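You operate a simulated robot arm through the tools that you are given. There is no shell and no other tool.

The job below is to be done with a simulated robot arm. You get a single attempt, and the scene is never put back.

TASK
Gauge both loose rings and drop each through its hole.
Fine: the smallest hole over the dial's reading; jaw drawn back open.

It is judged by the outcome, as a careful person would: the job done as asked, and still so three seconds after it is handed in. It fails if anything else is knocked over, pushed out of place, dropped, spilled or broken.

THE ROBOT
A 7-joint arm with a two-finger parallel gripper, fixed in place. Base frame: the origin is on the floor under the middle of its stand, x ahead of it, y to its left, z up; the work surface is at about z = 0.9. Lengths are in m, angles in degrees, forces in N, time in s.
With the tool pointing down near the work surface it reaches from about 0.24 to 0.68 m from the base axis. Its first joint turns from -66.0 to 66.0 degrees. Payload 2.4 kg.
Tool frame: the origin (TCP) lies between the finger pads and is the grasp point; the fingertips stand 0.03 m ahead of it; z points along the fingers, y is the line along which they close. The gripper opens to 0.094 m. The fingers are 0.028 m wide and 0.01 m thick; the gripper's body (0.05 by 0.096 m) begins 0.055 m behind the TCP.
Orientation is that of the tool frame in the base frame, as [roll, pitch, yaw] about the fixed x, y, z axes, in that order (R = Rz(yaw) Ry(pitch) Rx(roll)). With the fingers straight down and closing along the base's y, the tool's x points along the base's -x, its y along +y and its z along -z.

THE INTERFACE
- The arm moves only by the tool play_rows. Its argument "moves" is a list of rows, each an object of numbers (a shift or turn left out is 0, a gripper value left out holds the last): "rx", "ry", "rz": the turn, a rotation vector about the tool's x, y, z in units of 90 degrees (1.0 is 90 degrees); "dx", "dy", "dz": the shift along the tool's x, y, z in units of 300 mm (1.0 is 300 mm); "jaw": the closure in counts, from 0 (fully open) to 255 (shut). In form: [{"rx": .., "ry": .., "rz": .., "dx": .., "dy": .., "dz": .., "jaw": ..}, ...]. A call has 1 to 20 rows; each row is the pose to reach, as a shift and turn from the pose commanded when the call began, along the tool's axes at that moment. A call with a number of a shift or a turn outside -1 to 1 is refused whole. A row lasts 0.2 s, in which the tool goes at most 0.05 m and 8.6 degrees; a call with a longer step from one row to the next is refused whole, and so is a gripper value outside its range. Where a pose cannot be reached the arm comes as near as it can. A force on the tool above 40 N (or 10 N above the force at the start of the call, whichever is more), or a blocked arm, ends the call early, and 0.2 s more pass. Each finger travels about 0.153 m/s and halts on what it meets, pressing with about 35 N; the grip force reading is that of the motor and also rises with nothing between the fingers. The clock runs only during rows and for 0.2 s after the last one: add rows that repeat a pose to give the fingers time. It gives the time, the measured TCP pose, the force on the tool (base axes), the opening and the grip force at its end, in the units of the frame above (readings bear some noise), with the torque about the TCP (base axes, N m) and any sound that the robot's microphone picked up.
- Cameras (640 x 400 px; columns grow to the right, rows downward): "scene" is fixed at [0.0424, 0.4726, 1.4481]; the picture's right is [-0.73, -0.69, 0.00], its down [-0.36, 0.39, -0.85] and it looks along [0.58, -0.62, -0.53] (base axes); focal length 362 px, centre (320, 200). "wrist" rides on the gripper at [0.076, 0.014, -0.103] in the tool frame; the picture's right is [-0.18, 0.98, 0.00], its down [-0.75, -0.14, -0.64] and it looks along [-0.63, -0.12, 0.77] (tool axes); focal length 243 px, centre (320, 200).
- capture(camera): a new picture of that camera. The clock stands still meanwhile.
- point_at(camera, pixels): for up to 12 pixels [column, row] of the newest picture of that camera ("zoom" is the newest enlarged one), the place [x, y, z] in the base frame of the surface seen there, good to about 0.003 m. The clock stands still meanwhile.
- close_up(camera, box): a new picture of the part [left, top, right, bottom] of that camera's present view, enlarged. The clock stands still meanwhile.
- job_done(): hands the job in; it is judged then, once.

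Open the gripper and draw the arm clear of the work before you hand the job in, unless the task says otherwise.

The tools are called as name(argument=value, ...) on one line, values as JSON. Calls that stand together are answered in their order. play_rows: Moves the arm, as the interface text tells. Its arguments: {"type":"object","properties":{"moves":{"type":"array","items":{"type":"object","properties":{"rx":{"type":"number"},"ry":{"type":"number"},"rz":{"type":"number"},"dx":{"type":"number"},"dy":{"type":"number"},"dz":{"type":"number"},"jaw":{"type":"number"}}}}},"required":["moves"]} The other tools are called the same way: capture (camera) takes a picture; point_at (camera, pixels) gives the place of the surface under pixels of a picture; close_up (camera, box) takes an enlarged picture of a part of a camera's view; job_done () hands the job in.

At the start:

```text
clock: 0.0
tcp_pos: [0.3743, 0.1155, 1.1837]
ee_rot: [180.0, 0.0, -179.9]
ft_force: [-0.1, 0.5, -0.6]
ft_torque: [-0.01, -0.01, 0.02]
grip_width: 0.0941
grip_force: 0.1
```

scene: 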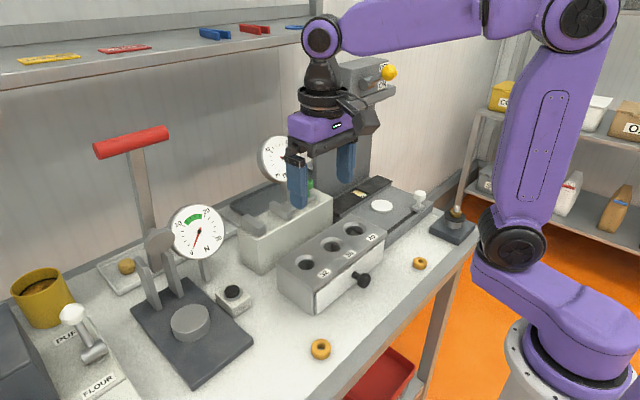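
wrist: 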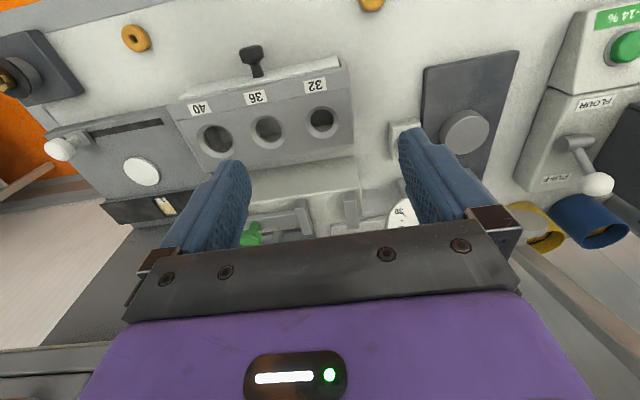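

I see two loose rings (scene at about (320,349) and (419,263)), a block with three holes labelled 32/36/40, a gauge with a dial and jaws behind it. I'll take enlarged pictures to understand the device.

close_up(camera="scene", box=[220, 120, 420, 320])

close_up(camera="scene", box=[80, 180, 280, 380])

close_up(camera="scene", box=[300, 160, 500, 370])

close_up(camera="wrist", box=[20, 0, 420, 250])

```text
2.00 times, centred on (320, 220) of scene
```

zoom: 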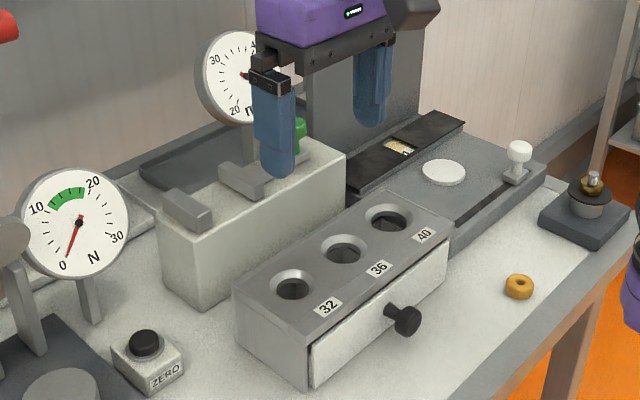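

```text
2.00 times, centred on (180, 280) of scene
```

zoom: 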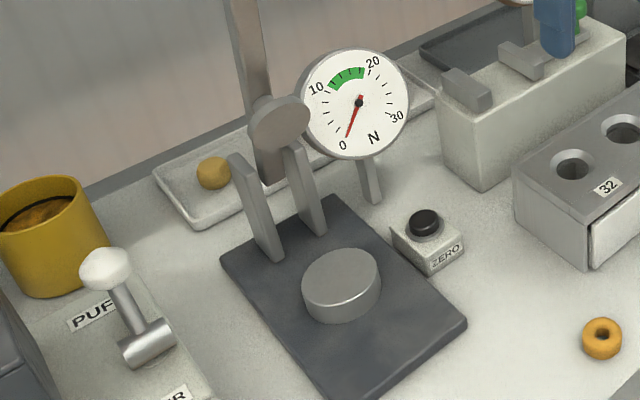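

```text
1.90 times, centred on (400, 265) of scene
```

zoom: 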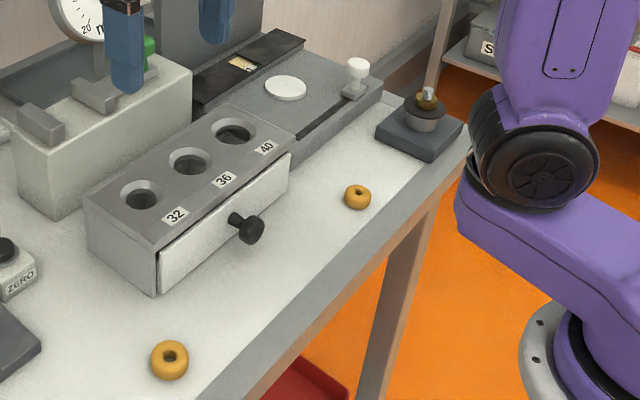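

```text
1.60 times, centred on (220, 125) of wrist
```

zoom: 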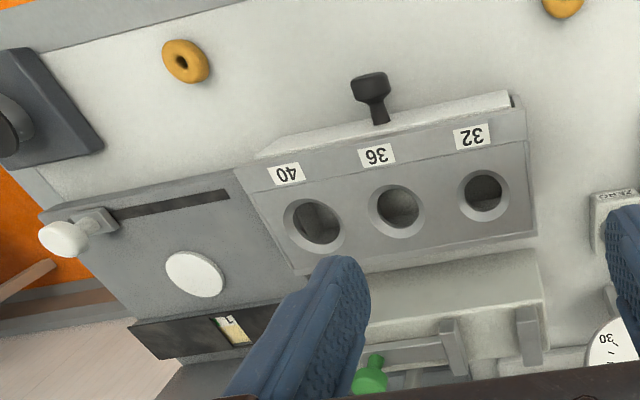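

The gauge block with the mm dial is partly hidden by the fingers. I'll locate visible points in the scene and wrist pictures first.

point_at(camera="scene", pixels=[[320, 349], [419, 263], [306, 262], [331, 243], [354, 230], [363, 280], [255, 215], [277, 160], [247, 225], [313, 285], [384, 238], [326, 230]])

capture(camera="wrist")

```text
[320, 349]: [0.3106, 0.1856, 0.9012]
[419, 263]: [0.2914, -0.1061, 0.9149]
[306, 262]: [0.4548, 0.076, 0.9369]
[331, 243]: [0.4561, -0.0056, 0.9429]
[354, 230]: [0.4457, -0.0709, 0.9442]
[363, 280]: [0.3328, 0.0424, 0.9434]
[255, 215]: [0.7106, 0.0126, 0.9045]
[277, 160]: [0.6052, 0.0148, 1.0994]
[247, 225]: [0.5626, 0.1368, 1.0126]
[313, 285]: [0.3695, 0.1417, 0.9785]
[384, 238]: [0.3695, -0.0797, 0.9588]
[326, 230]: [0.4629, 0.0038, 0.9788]
```

```text
taken
```

wrist: 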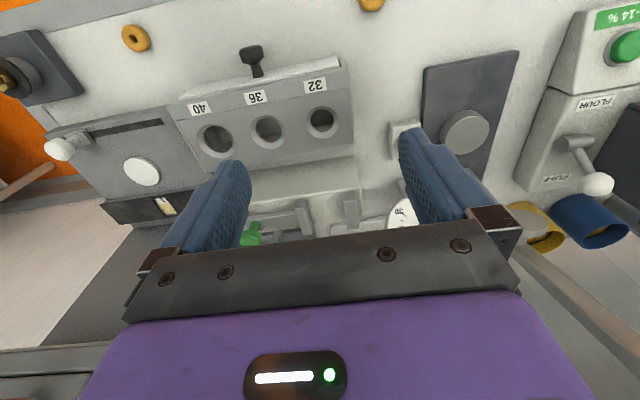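

The gripper hides the gauge from the scene camera, so I move the arm sideways to y ≈ -0.15 (empty air at z 1.18) and take a new scene picture.

play_rows(moves=[{"dy": -0.15}, {"dy": -0.3}, {"dy": -0.45}, {"dy": -0.6}, {"dy": -0.75}, {"dy": -0.85}, {"dy": -0.85}])

capture(camera="scene")

close_up(camera="scene", box=[220, 110, 420, 235])

```text
clock: 1.6
tcp_pos: [0.3734, -0.1409, 1.1826]
ee_rot: [180.0, 0.1, 180.0]
ft_force: [-0.4, -1.1, -0.4]
ft_torque: [0.02, 0.02, 0.02]
grip_width: 0.0941
grip_force: 0.1
```

```text
taken
```

scene: 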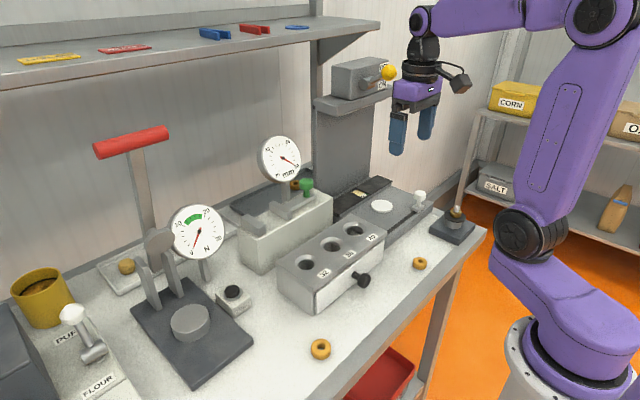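

```text
3.20 times, centred on (320, 172) of scene
```

zoom: 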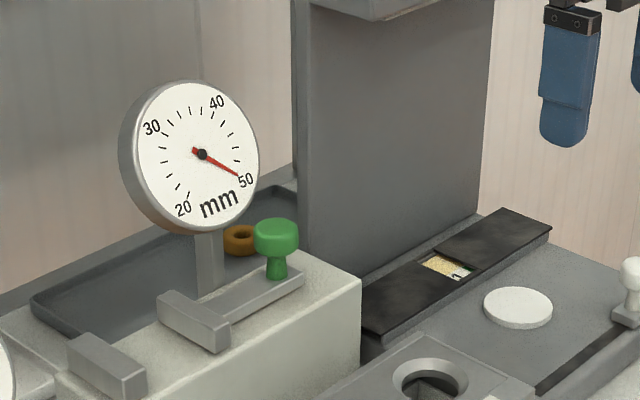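

The dial (zoom (202,152)) reads near 50 mm with the jaw open; the green knob at zoom (276,240) slides the moving jaw. I'll measure points on the gauge.

point_at(camera="zoom", pixels=[[276, 228], [277, 270], [172, 298], [222, 345], [187, 310], [90, 335], [140, 385], [110, 352], [265, 290], [242, 238], [202, 153], [355, 290]])

close_up(camera="scene", box=[225, 170, 345, 275])

close_up(camera="scene", box=[255, 130, 325, 195])

```text
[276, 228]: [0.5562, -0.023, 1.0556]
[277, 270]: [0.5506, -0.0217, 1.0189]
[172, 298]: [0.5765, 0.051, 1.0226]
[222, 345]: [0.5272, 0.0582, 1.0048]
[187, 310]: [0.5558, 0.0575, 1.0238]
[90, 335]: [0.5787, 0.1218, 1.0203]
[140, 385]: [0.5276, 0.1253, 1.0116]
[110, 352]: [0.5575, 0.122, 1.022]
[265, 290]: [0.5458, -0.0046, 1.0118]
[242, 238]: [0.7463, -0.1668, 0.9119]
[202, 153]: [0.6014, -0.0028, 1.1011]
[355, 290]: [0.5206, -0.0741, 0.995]
```

```text
3.81 times, centred on (285, 222) of scene
```

zoom: 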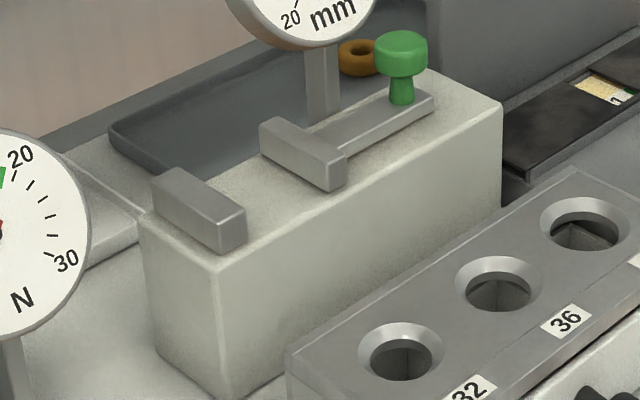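

```text
6.15 times, centred on (290, 162) of scene
```

zoom: 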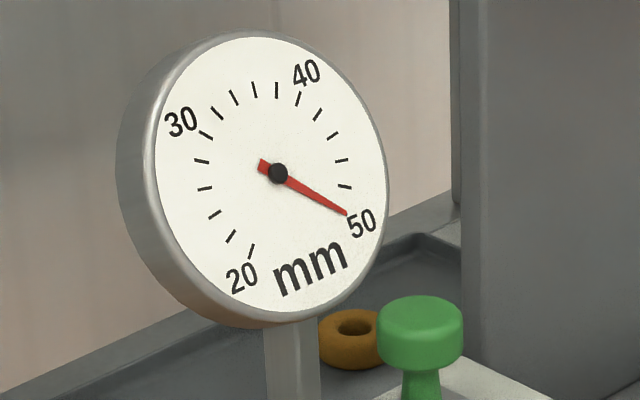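

The dial at rest reads ~50 mm (needle tip at zoom (346,213)). Now I look at the two rings closely to find centres, sizes and heights.

close_up(camera="scene", box=[300, 332, 340, 366])

point_at(camera="zoom", pixels=[[320, 200], [200, 200], [440, 200], [320, 100], [320, 320], [120, 200], [520, 200]])

close_up(camera="scene", box=[400, 246, 440, 280])

point_at(camera="zoom", pixels=[[320, 200], [200, 200], [440, 200], [320, 100], [320, 320], [120, 200], [520, 200]])

```text
11.76 times, centred on (320, 349) of scene
```

zoom: 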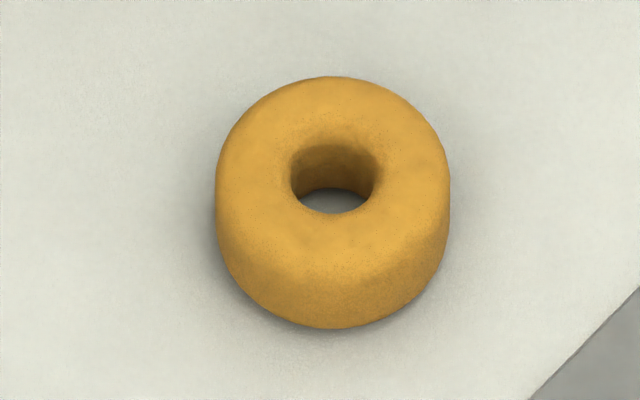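

```text
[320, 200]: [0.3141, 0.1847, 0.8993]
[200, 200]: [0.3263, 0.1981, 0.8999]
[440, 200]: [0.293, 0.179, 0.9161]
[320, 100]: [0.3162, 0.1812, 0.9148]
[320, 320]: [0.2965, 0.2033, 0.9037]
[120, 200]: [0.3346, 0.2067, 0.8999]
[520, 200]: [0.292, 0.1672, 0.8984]
```

```text
11.76 times, centred on (420, 263) of scene
```

zoom: 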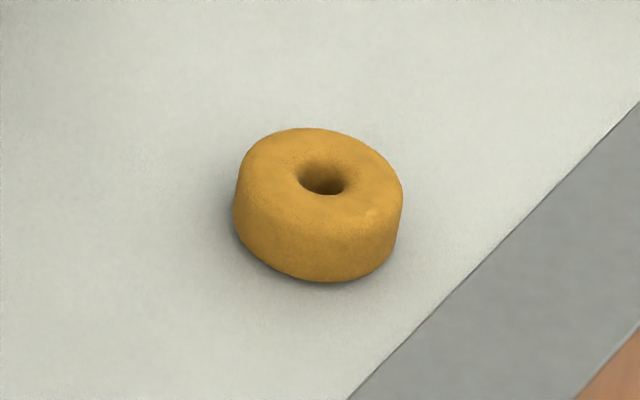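

```text
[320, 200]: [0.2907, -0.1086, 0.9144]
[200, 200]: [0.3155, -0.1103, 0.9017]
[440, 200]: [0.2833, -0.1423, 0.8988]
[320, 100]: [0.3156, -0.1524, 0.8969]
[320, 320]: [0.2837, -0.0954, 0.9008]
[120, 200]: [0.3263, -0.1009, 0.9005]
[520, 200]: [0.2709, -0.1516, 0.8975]
```

Ring 1 is about 34 mm wide (zoom 216–450 px at 0.61 m), ring 2 about 31–32 mm; both near z 0.90–0.915. Next I move to around (0.30, 0.04, 1.18) to look at holes and gauge from above with the wrist camera.

play_rows(moves=[{"dx": 0.05, "dy": 0.12}, {"dx": 0.1, "dy": 0.24}, {"dx": 0.15, "dy": 0.36}, {"dx": 0.2, "dy": 0.48}, {"dx": 0.247, "dy": 0.6}, {"dx": 0.247, "dy": 0.6}])

capture(camera="wrist")

close_up(camera="wrist", box=[200, 80, 440, 230])

```text
clock: 3.0
tcp_pos: [0.3013, 0.0416, 1.1815]
ee_rot: [-180.0, 0.0, 180.0]
ft_force: [0.7, 0.1, -0.6]
ft_torque: [0.04, -0.02, 0.02]
grip_width: 0.0939
grip_force: 0.0
```

```text
taken
```

wrist: 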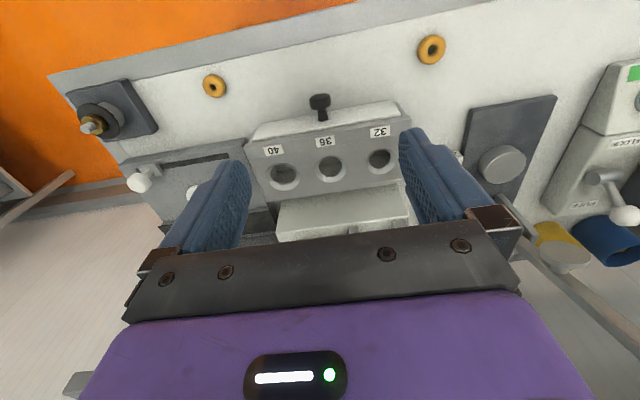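

```text
2.67 times, centred on (320, 155) of wrist
```

zoom: 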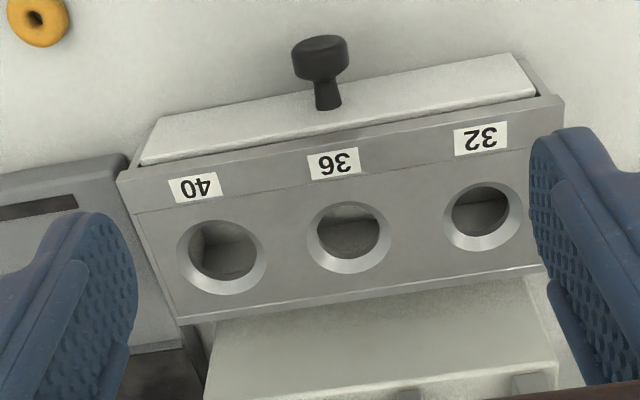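

The wrist view shows the three chamfered holes (40 at zoom (222,258), 36 at (348,238), 32 at (482,216)). I'll measure points on their rims.

point_at(camera="zoom", pixels=[[173, 262], [270, 256], [220, 218], [224, 298], [303, 242], [394, 232], [346, 199], [351, 276], [440, 219], [524, 211], [479, 180], [484, 254]])

point_at(camera="zoom", pixels=[[120, 180], [560, 103], [185, 322], [540, 265], [140, 165], [520, 60], [320, 75], [225, 262], [350, 240], [482, 218], [400, 350], [240, 300]])

```text
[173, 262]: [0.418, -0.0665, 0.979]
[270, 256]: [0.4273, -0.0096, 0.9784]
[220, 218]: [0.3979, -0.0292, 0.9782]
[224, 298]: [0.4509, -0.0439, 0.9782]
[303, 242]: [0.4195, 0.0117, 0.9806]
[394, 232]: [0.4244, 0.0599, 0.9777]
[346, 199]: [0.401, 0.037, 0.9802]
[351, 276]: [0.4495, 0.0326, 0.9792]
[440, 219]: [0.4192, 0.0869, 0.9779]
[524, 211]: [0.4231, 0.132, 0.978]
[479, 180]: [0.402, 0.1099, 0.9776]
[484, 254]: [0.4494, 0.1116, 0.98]
```

```text
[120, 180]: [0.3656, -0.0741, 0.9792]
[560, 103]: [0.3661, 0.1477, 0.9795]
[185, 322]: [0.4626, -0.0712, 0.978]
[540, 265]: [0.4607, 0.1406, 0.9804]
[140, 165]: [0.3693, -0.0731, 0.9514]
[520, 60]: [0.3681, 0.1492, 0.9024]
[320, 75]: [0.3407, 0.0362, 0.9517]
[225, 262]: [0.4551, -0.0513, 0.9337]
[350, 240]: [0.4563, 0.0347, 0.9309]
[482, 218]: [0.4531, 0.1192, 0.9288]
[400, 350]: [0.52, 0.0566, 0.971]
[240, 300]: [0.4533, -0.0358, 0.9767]
```

Holes centre at about x 0.424, y -0.037 / 0.036 / 0.110 with the block top at z 0.979 and roughly 6 mm chamfers. Now I zoom the wrist view on both rings (wrist (431,49) and (214,86)) to get centres.

close_up(camera="wrist", box=[407, 34, 455, 64])

point_at(camera="zoom", pixels=[[320, 200], [320, 100], [320, 300], [220, 200], [420, 200]])

close_up(camera="wrist", box=[190, 71, 238, 101])

point_at(camera="zoom", pixels=[[320, 200], [320, 100], [320, 300], [220, 200], [420, 200]])

```text
13.33 times, centred on (431, 49) of wrist
```

zoom: 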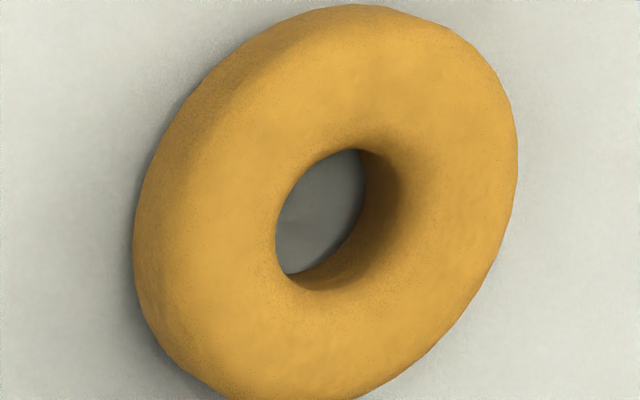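

```text
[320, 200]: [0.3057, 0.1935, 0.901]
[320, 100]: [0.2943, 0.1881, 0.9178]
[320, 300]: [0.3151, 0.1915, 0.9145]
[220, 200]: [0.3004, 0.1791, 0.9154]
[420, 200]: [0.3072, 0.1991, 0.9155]
```

```text
13.33 times, centred on (214, 86) of wrist
```

zoom: 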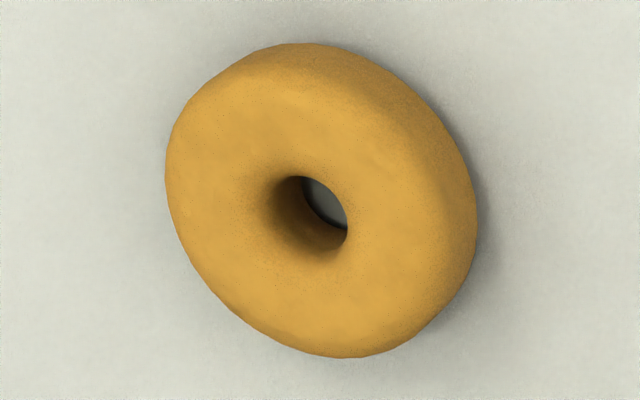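

```text
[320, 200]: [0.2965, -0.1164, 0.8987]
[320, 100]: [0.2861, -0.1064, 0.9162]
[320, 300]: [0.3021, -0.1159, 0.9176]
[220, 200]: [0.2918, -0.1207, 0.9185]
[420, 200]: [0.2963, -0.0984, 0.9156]
```

Ring 1's centre is about (0.306, 0.192), ring 2's about (0.295, -0.112), tops at z 0.916. I check the neighbours around ring 1 in the scene picture before descending there.

point_at(camera="scene", pixels=[[250, 340], [195, 383], [190, 315], [233, 291], [90, 350], [73, 312], [157, 238], [188, 160], [130, 262], [425, 265], [362, 281], [207, 285]])

close_up(camera="scene", box=[270, 160, 350, 210])

```text
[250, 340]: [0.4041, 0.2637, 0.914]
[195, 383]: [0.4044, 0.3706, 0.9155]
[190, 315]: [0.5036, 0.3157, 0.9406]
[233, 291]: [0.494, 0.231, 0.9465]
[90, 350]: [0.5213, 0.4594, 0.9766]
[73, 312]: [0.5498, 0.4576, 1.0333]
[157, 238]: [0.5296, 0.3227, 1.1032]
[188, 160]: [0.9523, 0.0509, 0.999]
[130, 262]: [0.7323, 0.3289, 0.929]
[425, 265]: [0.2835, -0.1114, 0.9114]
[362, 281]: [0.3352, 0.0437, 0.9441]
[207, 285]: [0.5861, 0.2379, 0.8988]
```

```text
8.00 times, centred on (310, 185) of scene
```

zoom: 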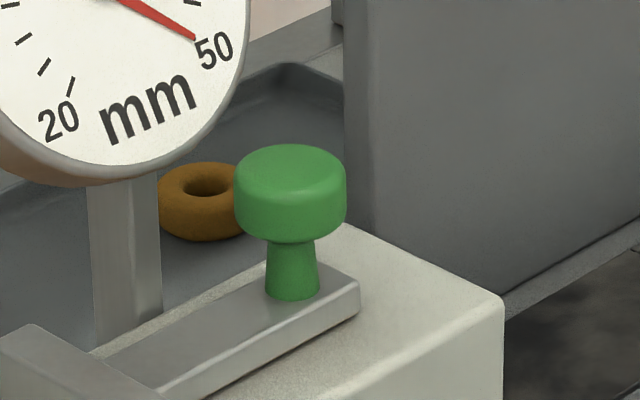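

All neighbours are clear of ring 1 (press plate at x>0.40, drawer block at y<0.148). I move above ring 1 to (0.3065, 0.1915, 1.05) while turning 90° so the fingers close along base x.

play_rows(moves=[{"dx": -0.0017, "dy": 0.042, "dz": 0.037, "rz": 0.0833}, {"dx": -0.0033, "dy": 0.084, "dz": 0.074, "rz": 0.1667}, {"dx": -0.005, "dy": 0.126, "dz": 0.111, "rz": 0.25}, {"dx": -0.0067, "dy": 0.168, "dz": 0.148, "rz": 0.3333}, {"dx": -0.0083, "dy": 0.21, "dz": 0.185, "rz": 0.4167}, {"dx": -0.01, "dy": 0.252, "dz": 0.222, "rz": 0.5}, {"dx": -0.0117, "dy": 0.293, "dz": 0.258, "rz": 0.5833}, {"dx": -0.0133, "dy": 0.335, "dz": 0.295, "rz": 0.6667}, {"dx": -0.015, "dy": 0.377, "dz": 0.332, "rz": 0.75}, {"dx": -0.0167, "dy": 0.419, "dz": 0.369, "rz": 0.8333}, {"dx": -0.0183, "dy": 0.461, "dz": 0.406, "rz": 0.9167}, {"dx": -0.02, "dy": 0.503, "dz": 0.443, "rz": 1.0}, {"dx": -0.02, "dy": 0.503, "dz": 0.443, "rz": 1.0}])

capture(camera="wrist")

capture(camera="scene")

```text
clock: 5.8
tcp_pos: [0.3067, 0.191, 1.0514]
ee_rot: [179.9, -0.1, 90.1]
ft_force: [-0.4, -0.4, -0.2]
ft_torque: [0.01, -0.01, -0.01]
grip_width: 0.0941
grip_force: 0.0
```

```text
taken
```

wrist: 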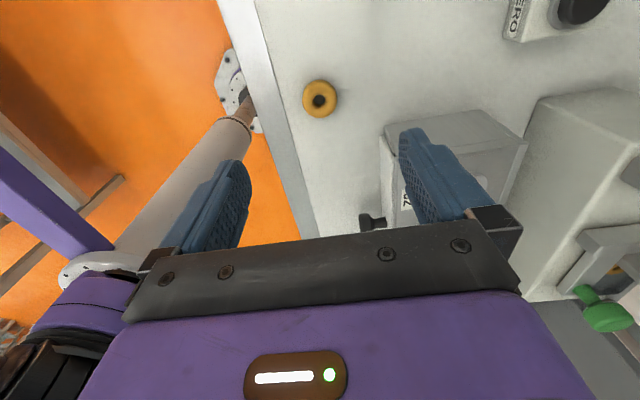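

```text
taken
```

scene: 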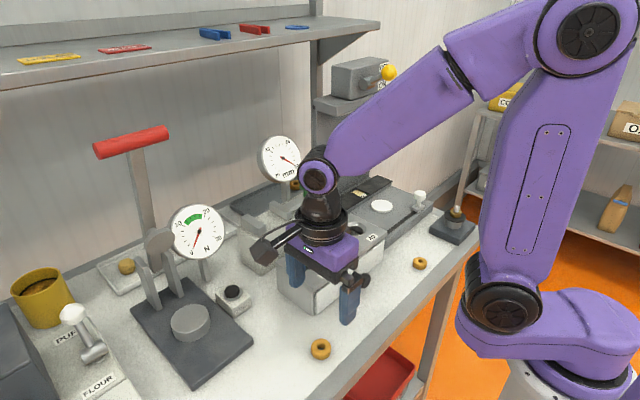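

The tool is at (0.307, 0.191, 1.051), closing along x; ring 1 shows at wrist (320,98). I zoom to refine its centre before descending.

close_up(camera="wrist", box=[288, 78, 352, 118])

point_at(camera="zoom", pixels=[[320, 190], [240, 200], [400, 200], [320, 120], [320, 290], [200, 200], [440, 200]])

```text
10.00 times, centred on (320, 98) of wrist
```

zoom: 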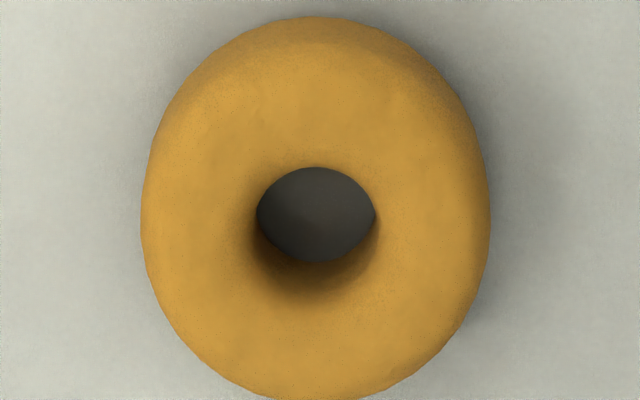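

```text
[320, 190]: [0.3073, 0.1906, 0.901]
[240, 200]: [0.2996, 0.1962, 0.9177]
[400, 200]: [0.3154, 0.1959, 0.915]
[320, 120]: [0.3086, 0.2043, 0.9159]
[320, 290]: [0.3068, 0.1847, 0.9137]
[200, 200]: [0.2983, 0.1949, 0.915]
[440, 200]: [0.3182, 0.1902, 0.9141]
```

The ring centre is (0.307, 0.191), directly under the tool. I descend to TCP z ≈ 0.937 (fingertips at 0.907, mid-height of the ring) with the jaw still open.

play_rows(moves=[{"dz": 0.08, "dy": 0.002}, {"dz": 0.16, "dy": 0.002}, {"dz": 0.24, "dy": 0.002}, {"dz": 0.3, "dy": 0.002}, {"dz": 0.35, "dy": 0.002}, {"dz": 0.378, "dy": 0.002}, {"dz": 0.378, "dy": 0.002}])

capture(camera="wrist")

close_up(camera="scene", box=[270, 290, 390, 370])

```text
clock: 7.4
tcp_pos: [0.308, 0.1911, 0.9366]
ee_rot: [-180.0, 0.0, 90.0]
ft_force: [0.1, 0.0, -0.1]
ft_torque: [-0.03, 0.01, -0.04]
grip_width: 0.0943
grip_force: 0.1
```

```text
taken
```

wrist: 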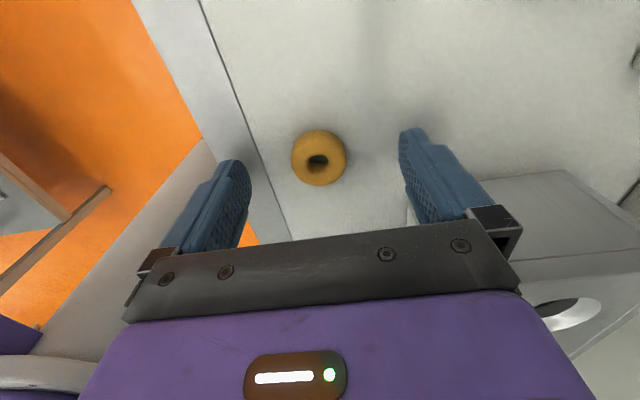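

```text
5.00 times, centred on (330, 330) of scene
```

zoom: 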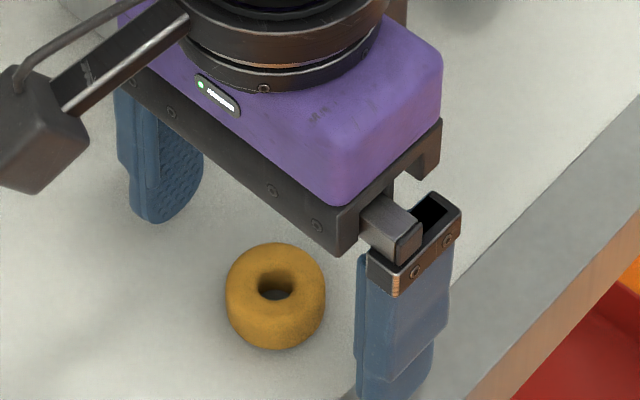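

The ring is between the pads. I close gently first to about 37 mm (155 counts), then step to see when contact occurs.

play_rows(moves=[{"jaw": 100}, {"jaw": 140}, {"jaw": 155}, {"jaw": 155}, {"jaw": 155}])

play_rows(moves=[{"jaw": 160}, {"jaw": 160}, {"jaw": 160}])

play_rows(moves=[{"jaw": 164}, {"jaw": 164}, {"jaw": 164}])

```text
clock: 8.6
tcp_pos: [0.3072, 0.1914, 0.9362]
ee_rot: [-180.0, 0.0, 90.0]
ft_force: [-0.8, 0.5, -0.1]
ft_torque: [0.01, -0.02, -0.01]
grip_width: 0.0369
grip_force: 0.0
```

```text
clock: 9.4
tcp_pos: [0.3068, 0.191, 0.9358]
ee_rot: [-180.0, 0.0, 90.1]
ft_force: [0.9, 0.2, -0.3]
ft_torque: [-0.01, -0.02, 0.0]
grip_width: 0.0349
grip_force: 0.1
```

```text
clock: 10.2
tcp_pos: [0.3074, 0.1913, 0.9375]
ee_rot: [180.0, 0.0, 90.1]
ft_force: [0.5, -0.6, 0.3]
ft_torque: [0.01, -0.03, 0.01]
grip_width: 0.0339
grip_force: 0.0
```

No contact force yet at 33.9 mm; I continue closing in small steps.

play_rows(moves=[{"jaw": 166}, {"jaw": 166}, {"jaw": 166}])

play_rows(moves=[{"jaw": 169}, {"jaw": 169}, {"jaw": 169}])

close_up(camera="wrist", box=[200, 80, 440, 230])

```text
clock: 11.0
tcp_pos: [0.3068, 0.1904, 0.9353]
ee_rot: [179.9, 0.0, 89.9]
ft_force: [-0.1, 0.3, -0.4]
ft_torque: [-0.01, 0.02, -0.01]
grip_width: 0.0332
grip_force: 0.1
```

```text
clock: 11.8
tcp_pos: [0.3078, 0.1909, 0.937]
ee_rot: [179.9, -0.1, 90.0]
ft_force: [0.3, 0.0, 0.3]
ft_torque: [-0.02, 0.05, 0.02]
grip_width: 0.032
grip_force: 10.4
```

```text
2.67 times, centred on (320, 155) of wrist
```

zoom: 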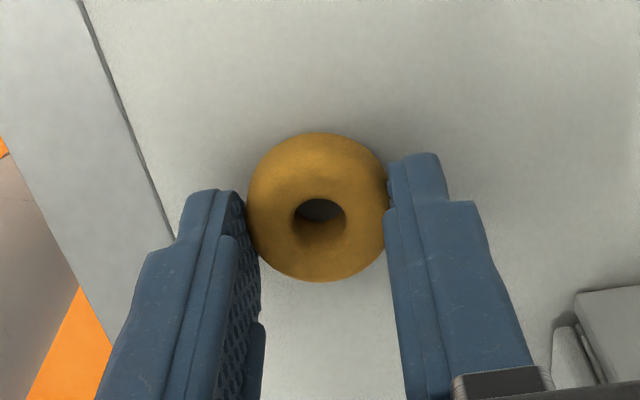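

Contact at about 32 mm with 10 N grip. Before carrying, I check heights of the press's dial and lever that lie near the route to the gauge.

capture(camera="scene")

point_at(camera="scene", pixels=[[130, 142], [160, 133], [100, 150], [198, 207], [222, 232], [198, 258], [157, 232], [145, 190], [173, 243], [150, 285], [203, 270], [180, 270]])

close_up(camera="scene", box=[225, 190, 325, 260])

point_at(camera="zoom", pixels=[[130, 140], [80, 85], [320, 60], [200, 30], [380, 80]])

```text
taken
```

scene: 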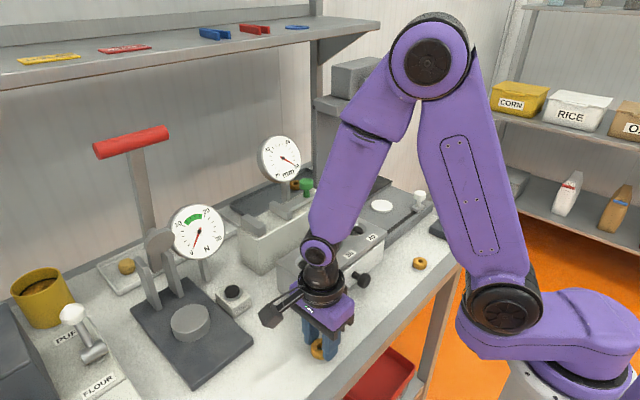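

```text
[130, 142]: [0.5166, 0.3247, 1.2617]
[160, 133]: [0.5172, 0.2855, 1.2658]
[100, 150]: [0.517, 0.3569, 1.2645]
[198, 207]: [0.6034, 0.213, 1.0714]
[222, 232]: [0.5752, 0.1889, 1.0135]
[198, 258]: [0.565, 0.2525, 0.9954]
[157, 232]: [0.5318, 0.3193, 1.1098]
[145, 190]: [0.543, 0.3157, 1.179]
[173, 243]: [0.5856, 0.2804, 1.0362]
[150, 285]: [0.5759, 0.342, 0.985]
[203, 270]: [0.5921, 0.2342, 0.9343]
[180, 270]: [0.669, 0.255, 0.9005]
```

```text
5.71 times, centred on (275, 225) of scene
```

zoom: 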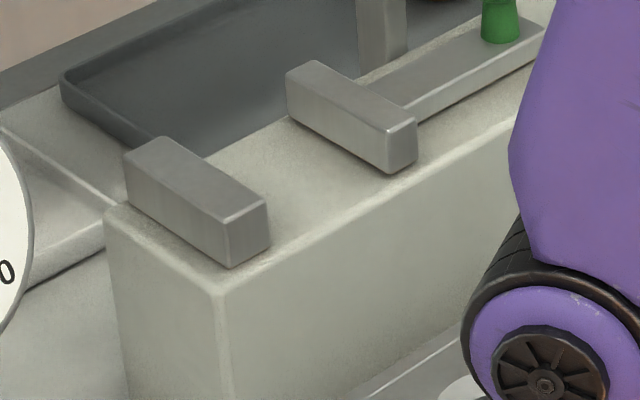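

```text
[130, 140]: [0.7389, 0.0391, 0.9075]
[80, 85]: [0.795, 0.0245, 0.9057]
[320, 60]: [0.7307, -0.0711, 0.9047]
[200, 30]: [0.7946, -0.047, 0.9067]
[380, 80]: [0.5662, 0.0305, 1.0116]
```

The press handle tip is at (0.517, 0.27, 1.26) and its dial top at z 1.08; a straight carry at z 1.15 stays clear. I firm the grip slightly and lift the ring.

play_rows(moves=[{"jaw": 170}, {"jaw": 170}, {"dz": -0.05}, {"dz": -0.15}, {"dz": -0.3}, {"dz": -0.45}, {"dz": -0.6}, {"dz": -0.71}, {"dz": -0.71}])

capture(camera="wrist")

```text
clock: 13.8
tcp_pos: [0.3046, 0.192, 1.1504]
ee_rot: [-179.9, 0.0, 90.0]
ft_force: [-0.7, 0.0, 0.3]
ft_torque: [0.01, 0.0, -0.02]
grip_width: 0.0323
grip_force: 0.7
```

```text
taken
```

wrist: 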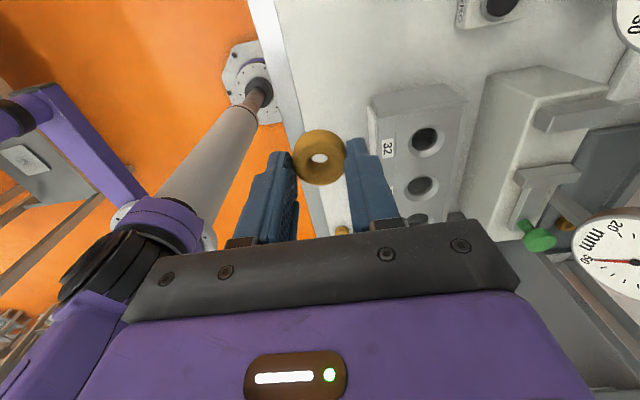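

The ring is held (wrist (319,157)), but the grip reading dropped to 0.7 N, so I tighten a little and check.

play_rows(moves=[{"jaw": 172}, {"jaw": 172}, {"jaw": 172}])

close_up(camera="wrist", box=[224, 105, 416, 225])

```text
clock: 14.6
tcp_pos: [0.3054, 0.1915, 1.1498]
ee_rot: [179.9, 0.1, 90.0]
ft_force: [0.0, 0.0, 0.6]
ft_torque: [0.01, 0.01, 0.0]
grip_width: 0.0317
grip_force: 0.5
```

```text
3.33 times, centred on (320, 165) of wrist
```

zoom: 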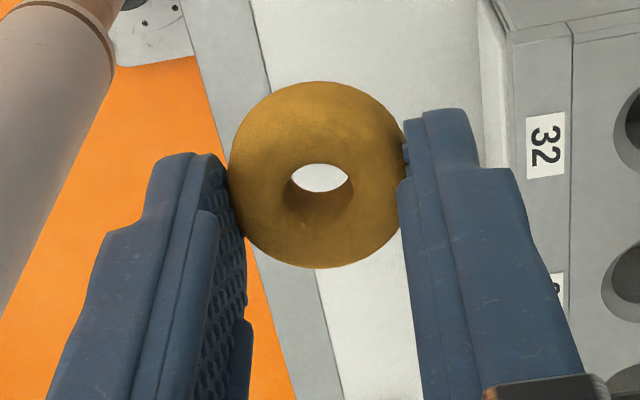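

The ring is steady between the pads, yet the force reading is low; I tighten a bit more in two steps and read.

play_rows(moves=[{"jaw": 175}, {"jaw": 175}, {"jaw": 175}])

play_rows(moves=[{"jaw": 175}])

```text
clock: 15.4
tcp_pos: [0.3049, 0.1911, 1.1507]
ee_rot: [180.0, 0.0, 90.0]
ft_force: [-0.1, -0.6, -0.9]
ft_torque: [-0.01, -0.01, -0.01]
grip_width: 0.0304
grip_force: 12.0
```

```text
clock: 15.8
tcp_pos: [0.3063, 0.1915, 1.1502]
ee_rot: [-180.0, 0.0, 90.1]
ft_force: [-0.8, -0.1, 0.2]
ft_torque: [-0.02, 0.05, 0.0]
grip_width: 0.0312
grip_force: 11.1
```

Grip is now about 11–12 N. I check in the wrist view that the ring hasn't shifted or deformed.

close_up(camera="wrist", box=[224, 105, 416, 225])

close_up(camera="scene", box=[230, 150, 390, 280])

```text
3.33 times, centred on (320, 165) of wrist
```

zoom: 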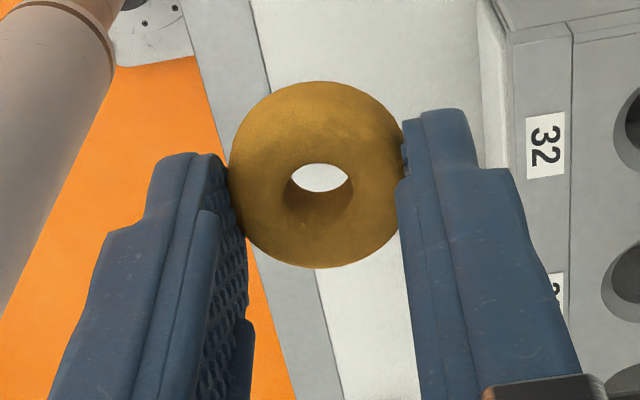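

```text
3.08 times, centred on (310, 215) of scene
```

zoom: 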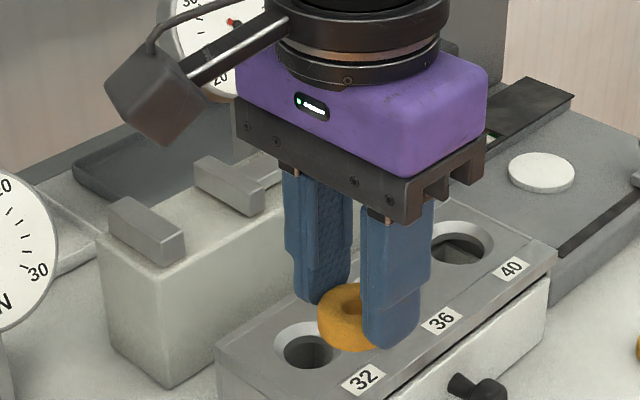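

The ring is firmly held and undeformed. I carry it in a straight line at z 1.15 to above the gauge bed around (0.553, 0.092).

play_rows(moves=[{"dy": 0.05, "dx": -0.02}, {"dy": 0.17, "dx": -0.069}, {"dy": 0.3, "dx": -0.121}, {"dy": 0.43, "dx": -0.174}, {"dy": 0.56, "dx": -0.227}, {"dy": 0.69, "dx": -0.279}, {"dy": 0.78, "dx": -0.316}, {"dy": 0.82, "dx": -0.332}, {"dy": 0.82, "dx": -0.332}])

capture(camera="wrist")

capture(camera="scene")

```text
clock: 17.8
tcp_pos: [0.552, 0.0921, 1.1502]
ee_rot: [180.0, 0.0, 90.1]
ft_force: [0.0, -0.3, 0.2]
ft_torque: [-0.01, 0.01, 0.03]
grip_width: 0.0312
grip_force: 12.1
```

```text
taken
```

wrist: 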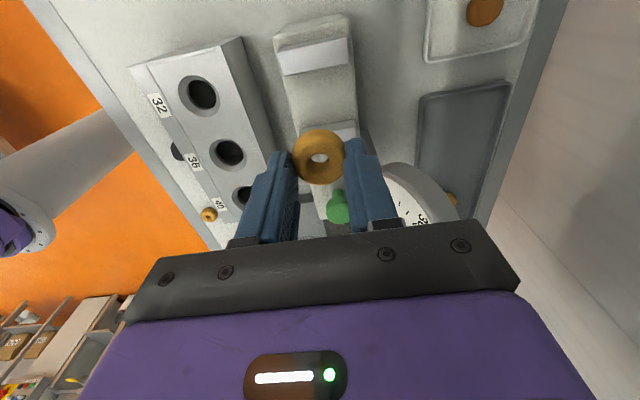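

```text
taken
```

scene: 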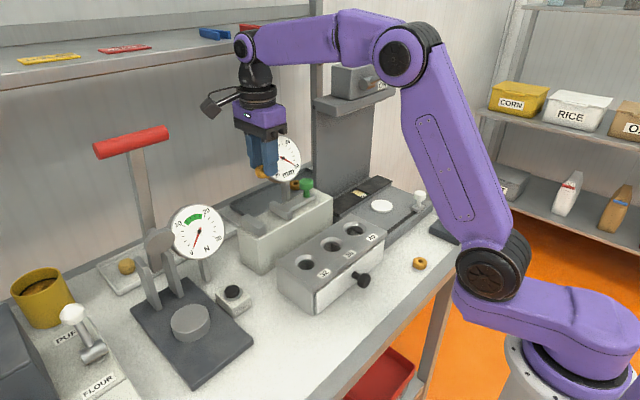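

The wrist view shows the fixed jaw (315,57) and the moving jaw edge (343,130). I zoom there to measure the jaw faces and the bed.

close_up(camera="wrist", box=[240, 0, 400, 150])

point_at(camera="wrist", pixels=[[280, 52], [347, 42], [284, 74], [351, 64], [315, 50], [318, 66], [316, 90], [320, 110], [340, 126], [350, 133], [290, 120], [335, 205]])

close_up(camera="scene", box=[225, 180, 325, 245])

point_at(camera="zoom", pixels=[[160, 175], [250, 230], [225, 210], [330, 110], [390, 150], [365, 140], [300, 180], [280, 200], [245, 180], [295, 145]])

```text
2.67 times, centred on (320, 75) of wrist
```

zoom: 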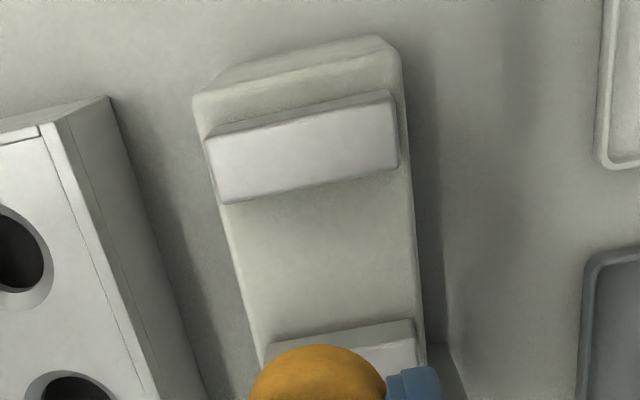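

```text
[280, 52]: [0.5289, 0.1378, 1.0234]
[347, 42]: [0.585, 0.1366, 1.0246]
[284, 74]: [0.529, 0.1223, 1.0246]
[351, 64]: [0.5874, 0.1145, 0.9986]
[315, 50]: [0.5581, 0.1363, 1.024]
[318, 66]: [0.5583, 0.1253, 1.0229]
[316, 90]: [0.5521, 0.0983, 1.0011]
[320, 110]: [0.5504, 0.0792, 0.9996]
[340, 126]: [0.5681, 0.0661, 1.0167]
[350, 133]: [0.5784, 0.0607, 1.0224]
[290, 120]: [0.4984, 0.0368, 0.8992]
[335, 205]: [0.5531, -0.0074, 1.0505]
```

```text
6.15 times, centred on (275, 212) of scene
```

zoom: 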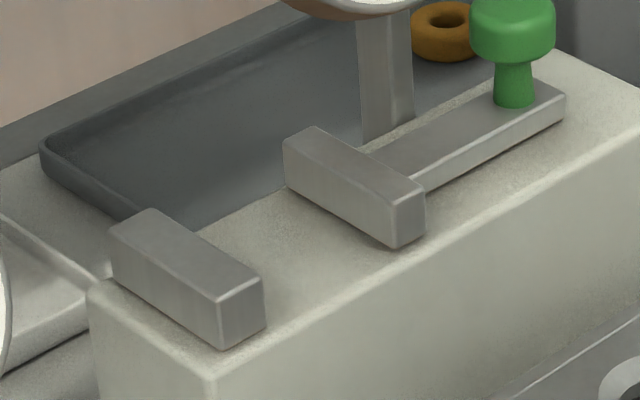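

```text
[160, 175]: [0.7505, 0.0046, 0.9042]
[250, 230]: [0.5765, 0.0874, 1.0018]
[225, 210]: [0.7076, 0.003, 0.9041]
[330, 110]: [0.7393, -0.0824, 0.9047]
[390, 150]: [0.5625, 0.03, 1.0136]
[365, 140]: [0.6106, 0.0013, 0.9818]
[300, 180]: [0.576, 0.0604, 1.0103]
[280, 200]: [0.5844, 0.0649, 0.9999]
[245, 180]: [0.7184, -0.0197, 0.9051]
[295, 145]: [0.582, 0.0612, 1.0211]
```

I retake the wrist zoom to measure the inner edges of both jaws precisely.

close_up(camera="wrist", box=[260, 20, 380, 150])

point_at(camera="zoom", pixels=[[320, 130], [320, 150], [320, 160], [320, 170], [320, 180], [320, 200], [240, 165], [240, 195], [390, 355], [390, 340], [390, 330], [390, 320]])

```text
3.08 times, centred on (320, 85) of wrist
```

zoom: 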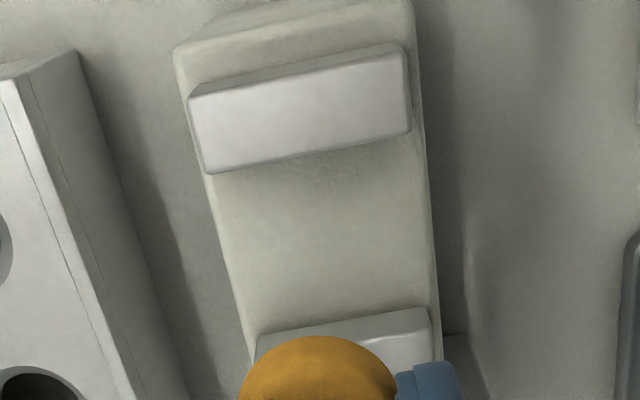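

```text
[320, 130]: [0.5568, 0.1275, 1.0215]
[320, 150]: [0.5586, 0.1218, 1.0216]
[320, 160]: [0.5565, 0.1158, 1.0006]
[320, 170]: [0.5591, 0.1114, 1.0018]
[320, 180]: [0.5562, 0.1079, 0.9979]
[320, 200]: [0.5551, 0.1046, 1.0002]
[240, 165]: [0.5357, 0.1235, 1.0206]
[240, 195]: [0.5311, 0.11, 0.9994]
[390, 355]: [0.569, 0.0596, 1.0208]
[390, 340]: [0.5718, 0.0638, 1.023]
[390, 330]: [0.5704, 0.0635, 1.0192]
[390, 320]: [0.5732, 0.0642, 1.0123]
```

The inner faces are at about y 0.121 (fixed) and 0.064–0.07 (moving), bed at z 1.000, so the current y 0.092 is mid-gap. I lower the ring to about 3 mm above the bed.

play_rows(moves=[{"dz": 0.06, "dy": 0.005}, {"dz": 0.14, "dy": 0.005}, {"dz": 0.22, "dy": 0.005}, {"dz": 0.29, "dy": 0.005}, {"dz": 0.335, "dy": 0.005}, {"dz": 0.355, "dy": 0.005}, {"dz": 0.362, "dy": 0.005}, {"dz": 0.362, "dy": 0.005}])

capture(camera="wrist")

close_up(camera="scene", box=[215, 160, 335, 240])

```text
clock: 19.6
tcp_pos: [0.5539, 0.0926, 1.0415]
ee_rot: [180.0, 0.0, 90.0]
ft_force: [0.0, -0.1, 0.0]
ft_torque: [0.01, -0.01, 0.01]
grip_width: 0.0315
grip_force: 12.1
```

```text
taken
```

wrist: 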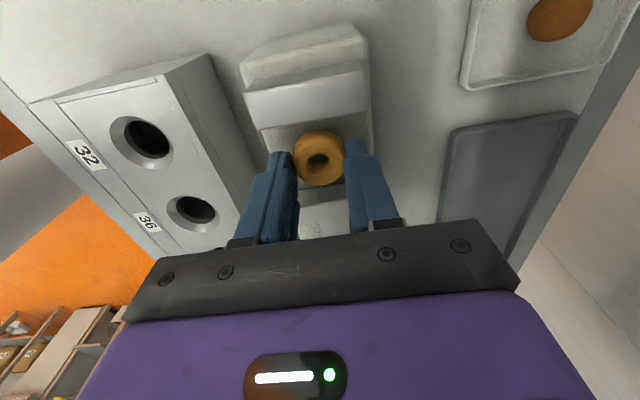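

```text
5.00 times, centred on (275, 200) of scene
```

zoom: 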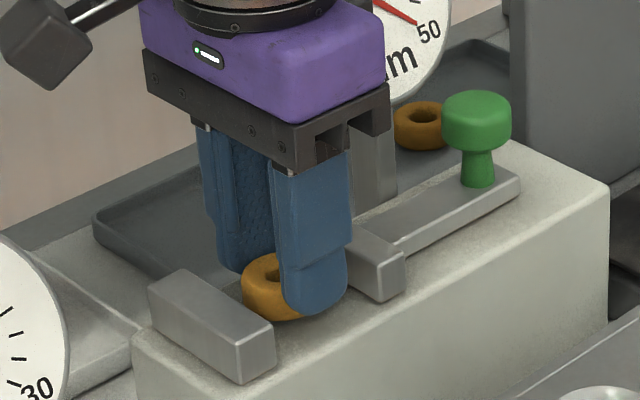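

The ring hangs between the two jaws, just above the bed. I lower in about 1 mm steps while watching the vertical force.

play_rows(moves=[{"dz": 0.005}, {"dz": 0.005}, {"dz": 0.005}])

play_rows(moves=[{"dz": 0.004}, {"dz": 0.004}, {"dz": 0.004}])

close_up(camera="wrist", box=[230, 60, 390, 220])

```text
clock: 20.4
tcp_pos: [0.5542, 0.0928, 1.0398]
ee_rot: [-179.9, 0.0, 90.0]
ft_force: [-0.1, -0.2, 0.0]
ft_torque: [-0.02, -0.02, 0.0]
grip_width: 0.0319
grip_force: 11.9
```

```text
clock: 21.2
tcp_pos: [0.5557, 0.0934, 1.0398]
ee_rot: [180.0, 0.0, 90.0]
ft_force: [0.6, 0.6, 0.0]
ft_torque: [-0.02, 0.0, 0.01]
grip_width: 0.032
grip_force: 11.9
```

```text
2.50 times, centred on (310, 140) of wrist
```

zoom: 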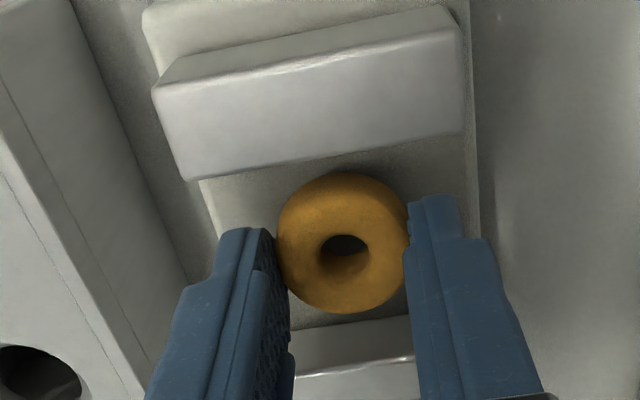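

No contact yet; ring bottom is about 1.5 mm above the bed. I go down in two more small steps.

play_rows(moves=[{"dz": 0.003}, {"dz": 0.003}, {"dz": 0.003}])

play_rows(moves=[{"dz": 0.003}, {"dz": 0.003}, {"dz": 0.003}])

```text
clock: 22.0
tcp_pos: [0.5549, 0.0927, 1.0377]
ee_rot: [-179.9, 0.0, 90.0]
ft_force: [0.4, 0.2, 0.1]
ft_torque: [0.0, -0.02, -0.03]
grip_width: 0.0319
grip_force: 11.4
```

```text
clock: 22.8
tcp_pos: [0.555, 0.0935, 1.0373]
ee_rot: [179.9, 0.1, 89.9]
ft_force: [-0.5, 0.1, 1.9]
ft_torque: [0.01, -0.02, 0.01]
grip_width: 0.0315
grip_force: 11.3
```

A first contact shows (1.9 N vertical). I open the fingers gently to about 45 mm and rise.

play_rows(moves=[{"jaw": 168}, {"jaw": 162}, {"jaw": 150}, {"jaw": 135}, {"jaw": 135}, {"jaw": 135}])

close_up(camera="wrist", box=[230, 60, 390, 220])

```text
clock: 24.2
tcp_pos: [0.5552, 0.0924, 1.0364]
ee_rot: [-180.0, -0.1, 90.0]
ft_force: [0.2, -0.5, -0.2]
ft_torque: [0.05, 0.01, -0.03]
grip_width: 0.0443
grip_force: 0.0
```

```text
2.50 times, centred on (310, 140) of wrist
```

zoom: 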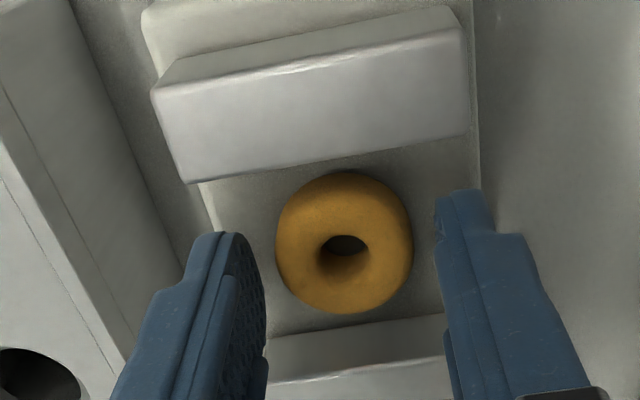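

The ring lies flat on the bed between the jaws. I rise straight up to about z 1.217.

play_rows(moves=[{"dz": -0.04}, {"dz": -0.12}, {"dz": -0.25}, {"dz": -0.4}, {"dz": -0.53}, {"dz": -0.6}, {"dz": -0.6}])

play_rows(moves=[{"rz": -0.0833, "dx": -0.032}, {"rz": -0.1667, "dx": -0.064}, {"rz": -0.25, "dx": -0.096}, {"rz": -0.3333, "dx": -0.128}, {"rz": -0.4167, "dx": -0.16}, {"rz": -0.5, "dx": -0.192}, {"rz": -0.5833, "dx": -0.224}, {"rz": -0.6667, "dx": -0.256}, {"rz": -0.75, "dx": -0.288}, {"rz": -0.8333, "dx": -0.32}, {"rz": -0.9167, "dx": -0.352}, {"rz": -1.0, "dx": -0.382}, {"rz": -1.0, "dx": -0.382}])

capture(camera="scene")

capture(camera="wrist")

```text
clock: 25.8
tcp_pos: [0.5533, 0.0935, 1.2167]
ee_rot: [179.9, -0.1, 90.0]
ft_force: [-0.7, -1.1, 0.9]
ft_torque: [-0.01, -0.02, -0.03]
grip_width: 0.0443
grip_force: 0.0
```

```text
clock: 28.6
tcp_pos: [0.5541, -0.0237, 1.2173]
ee_rot: [-179.9, 0.1, -179.8]
ft_force: [0.0, 0.0, 0.1]
ft_torque: [0.05, -0.01, -0.01]
grip_width: 0.0442
grip_force: 0.0
```

```text
taken
```

scene: 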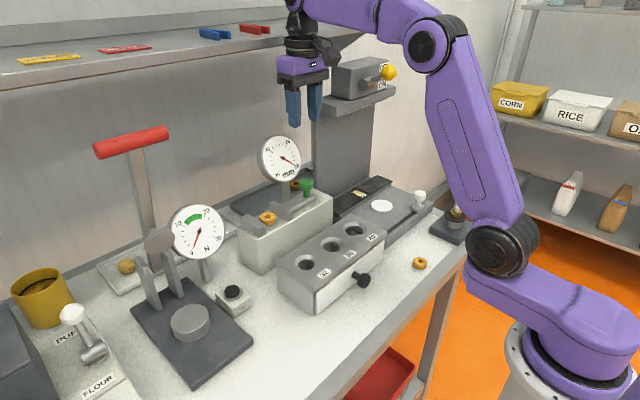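

```text
taken
```

wrist: 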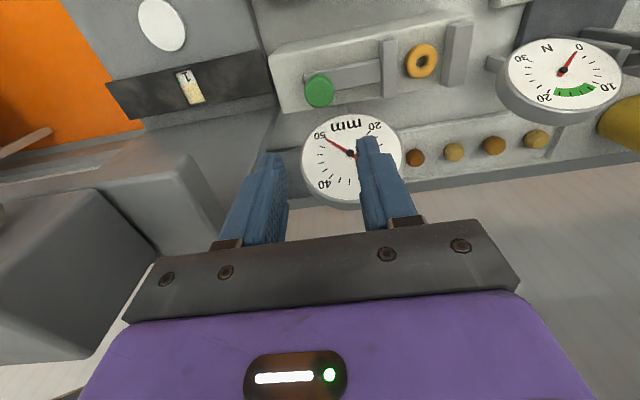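

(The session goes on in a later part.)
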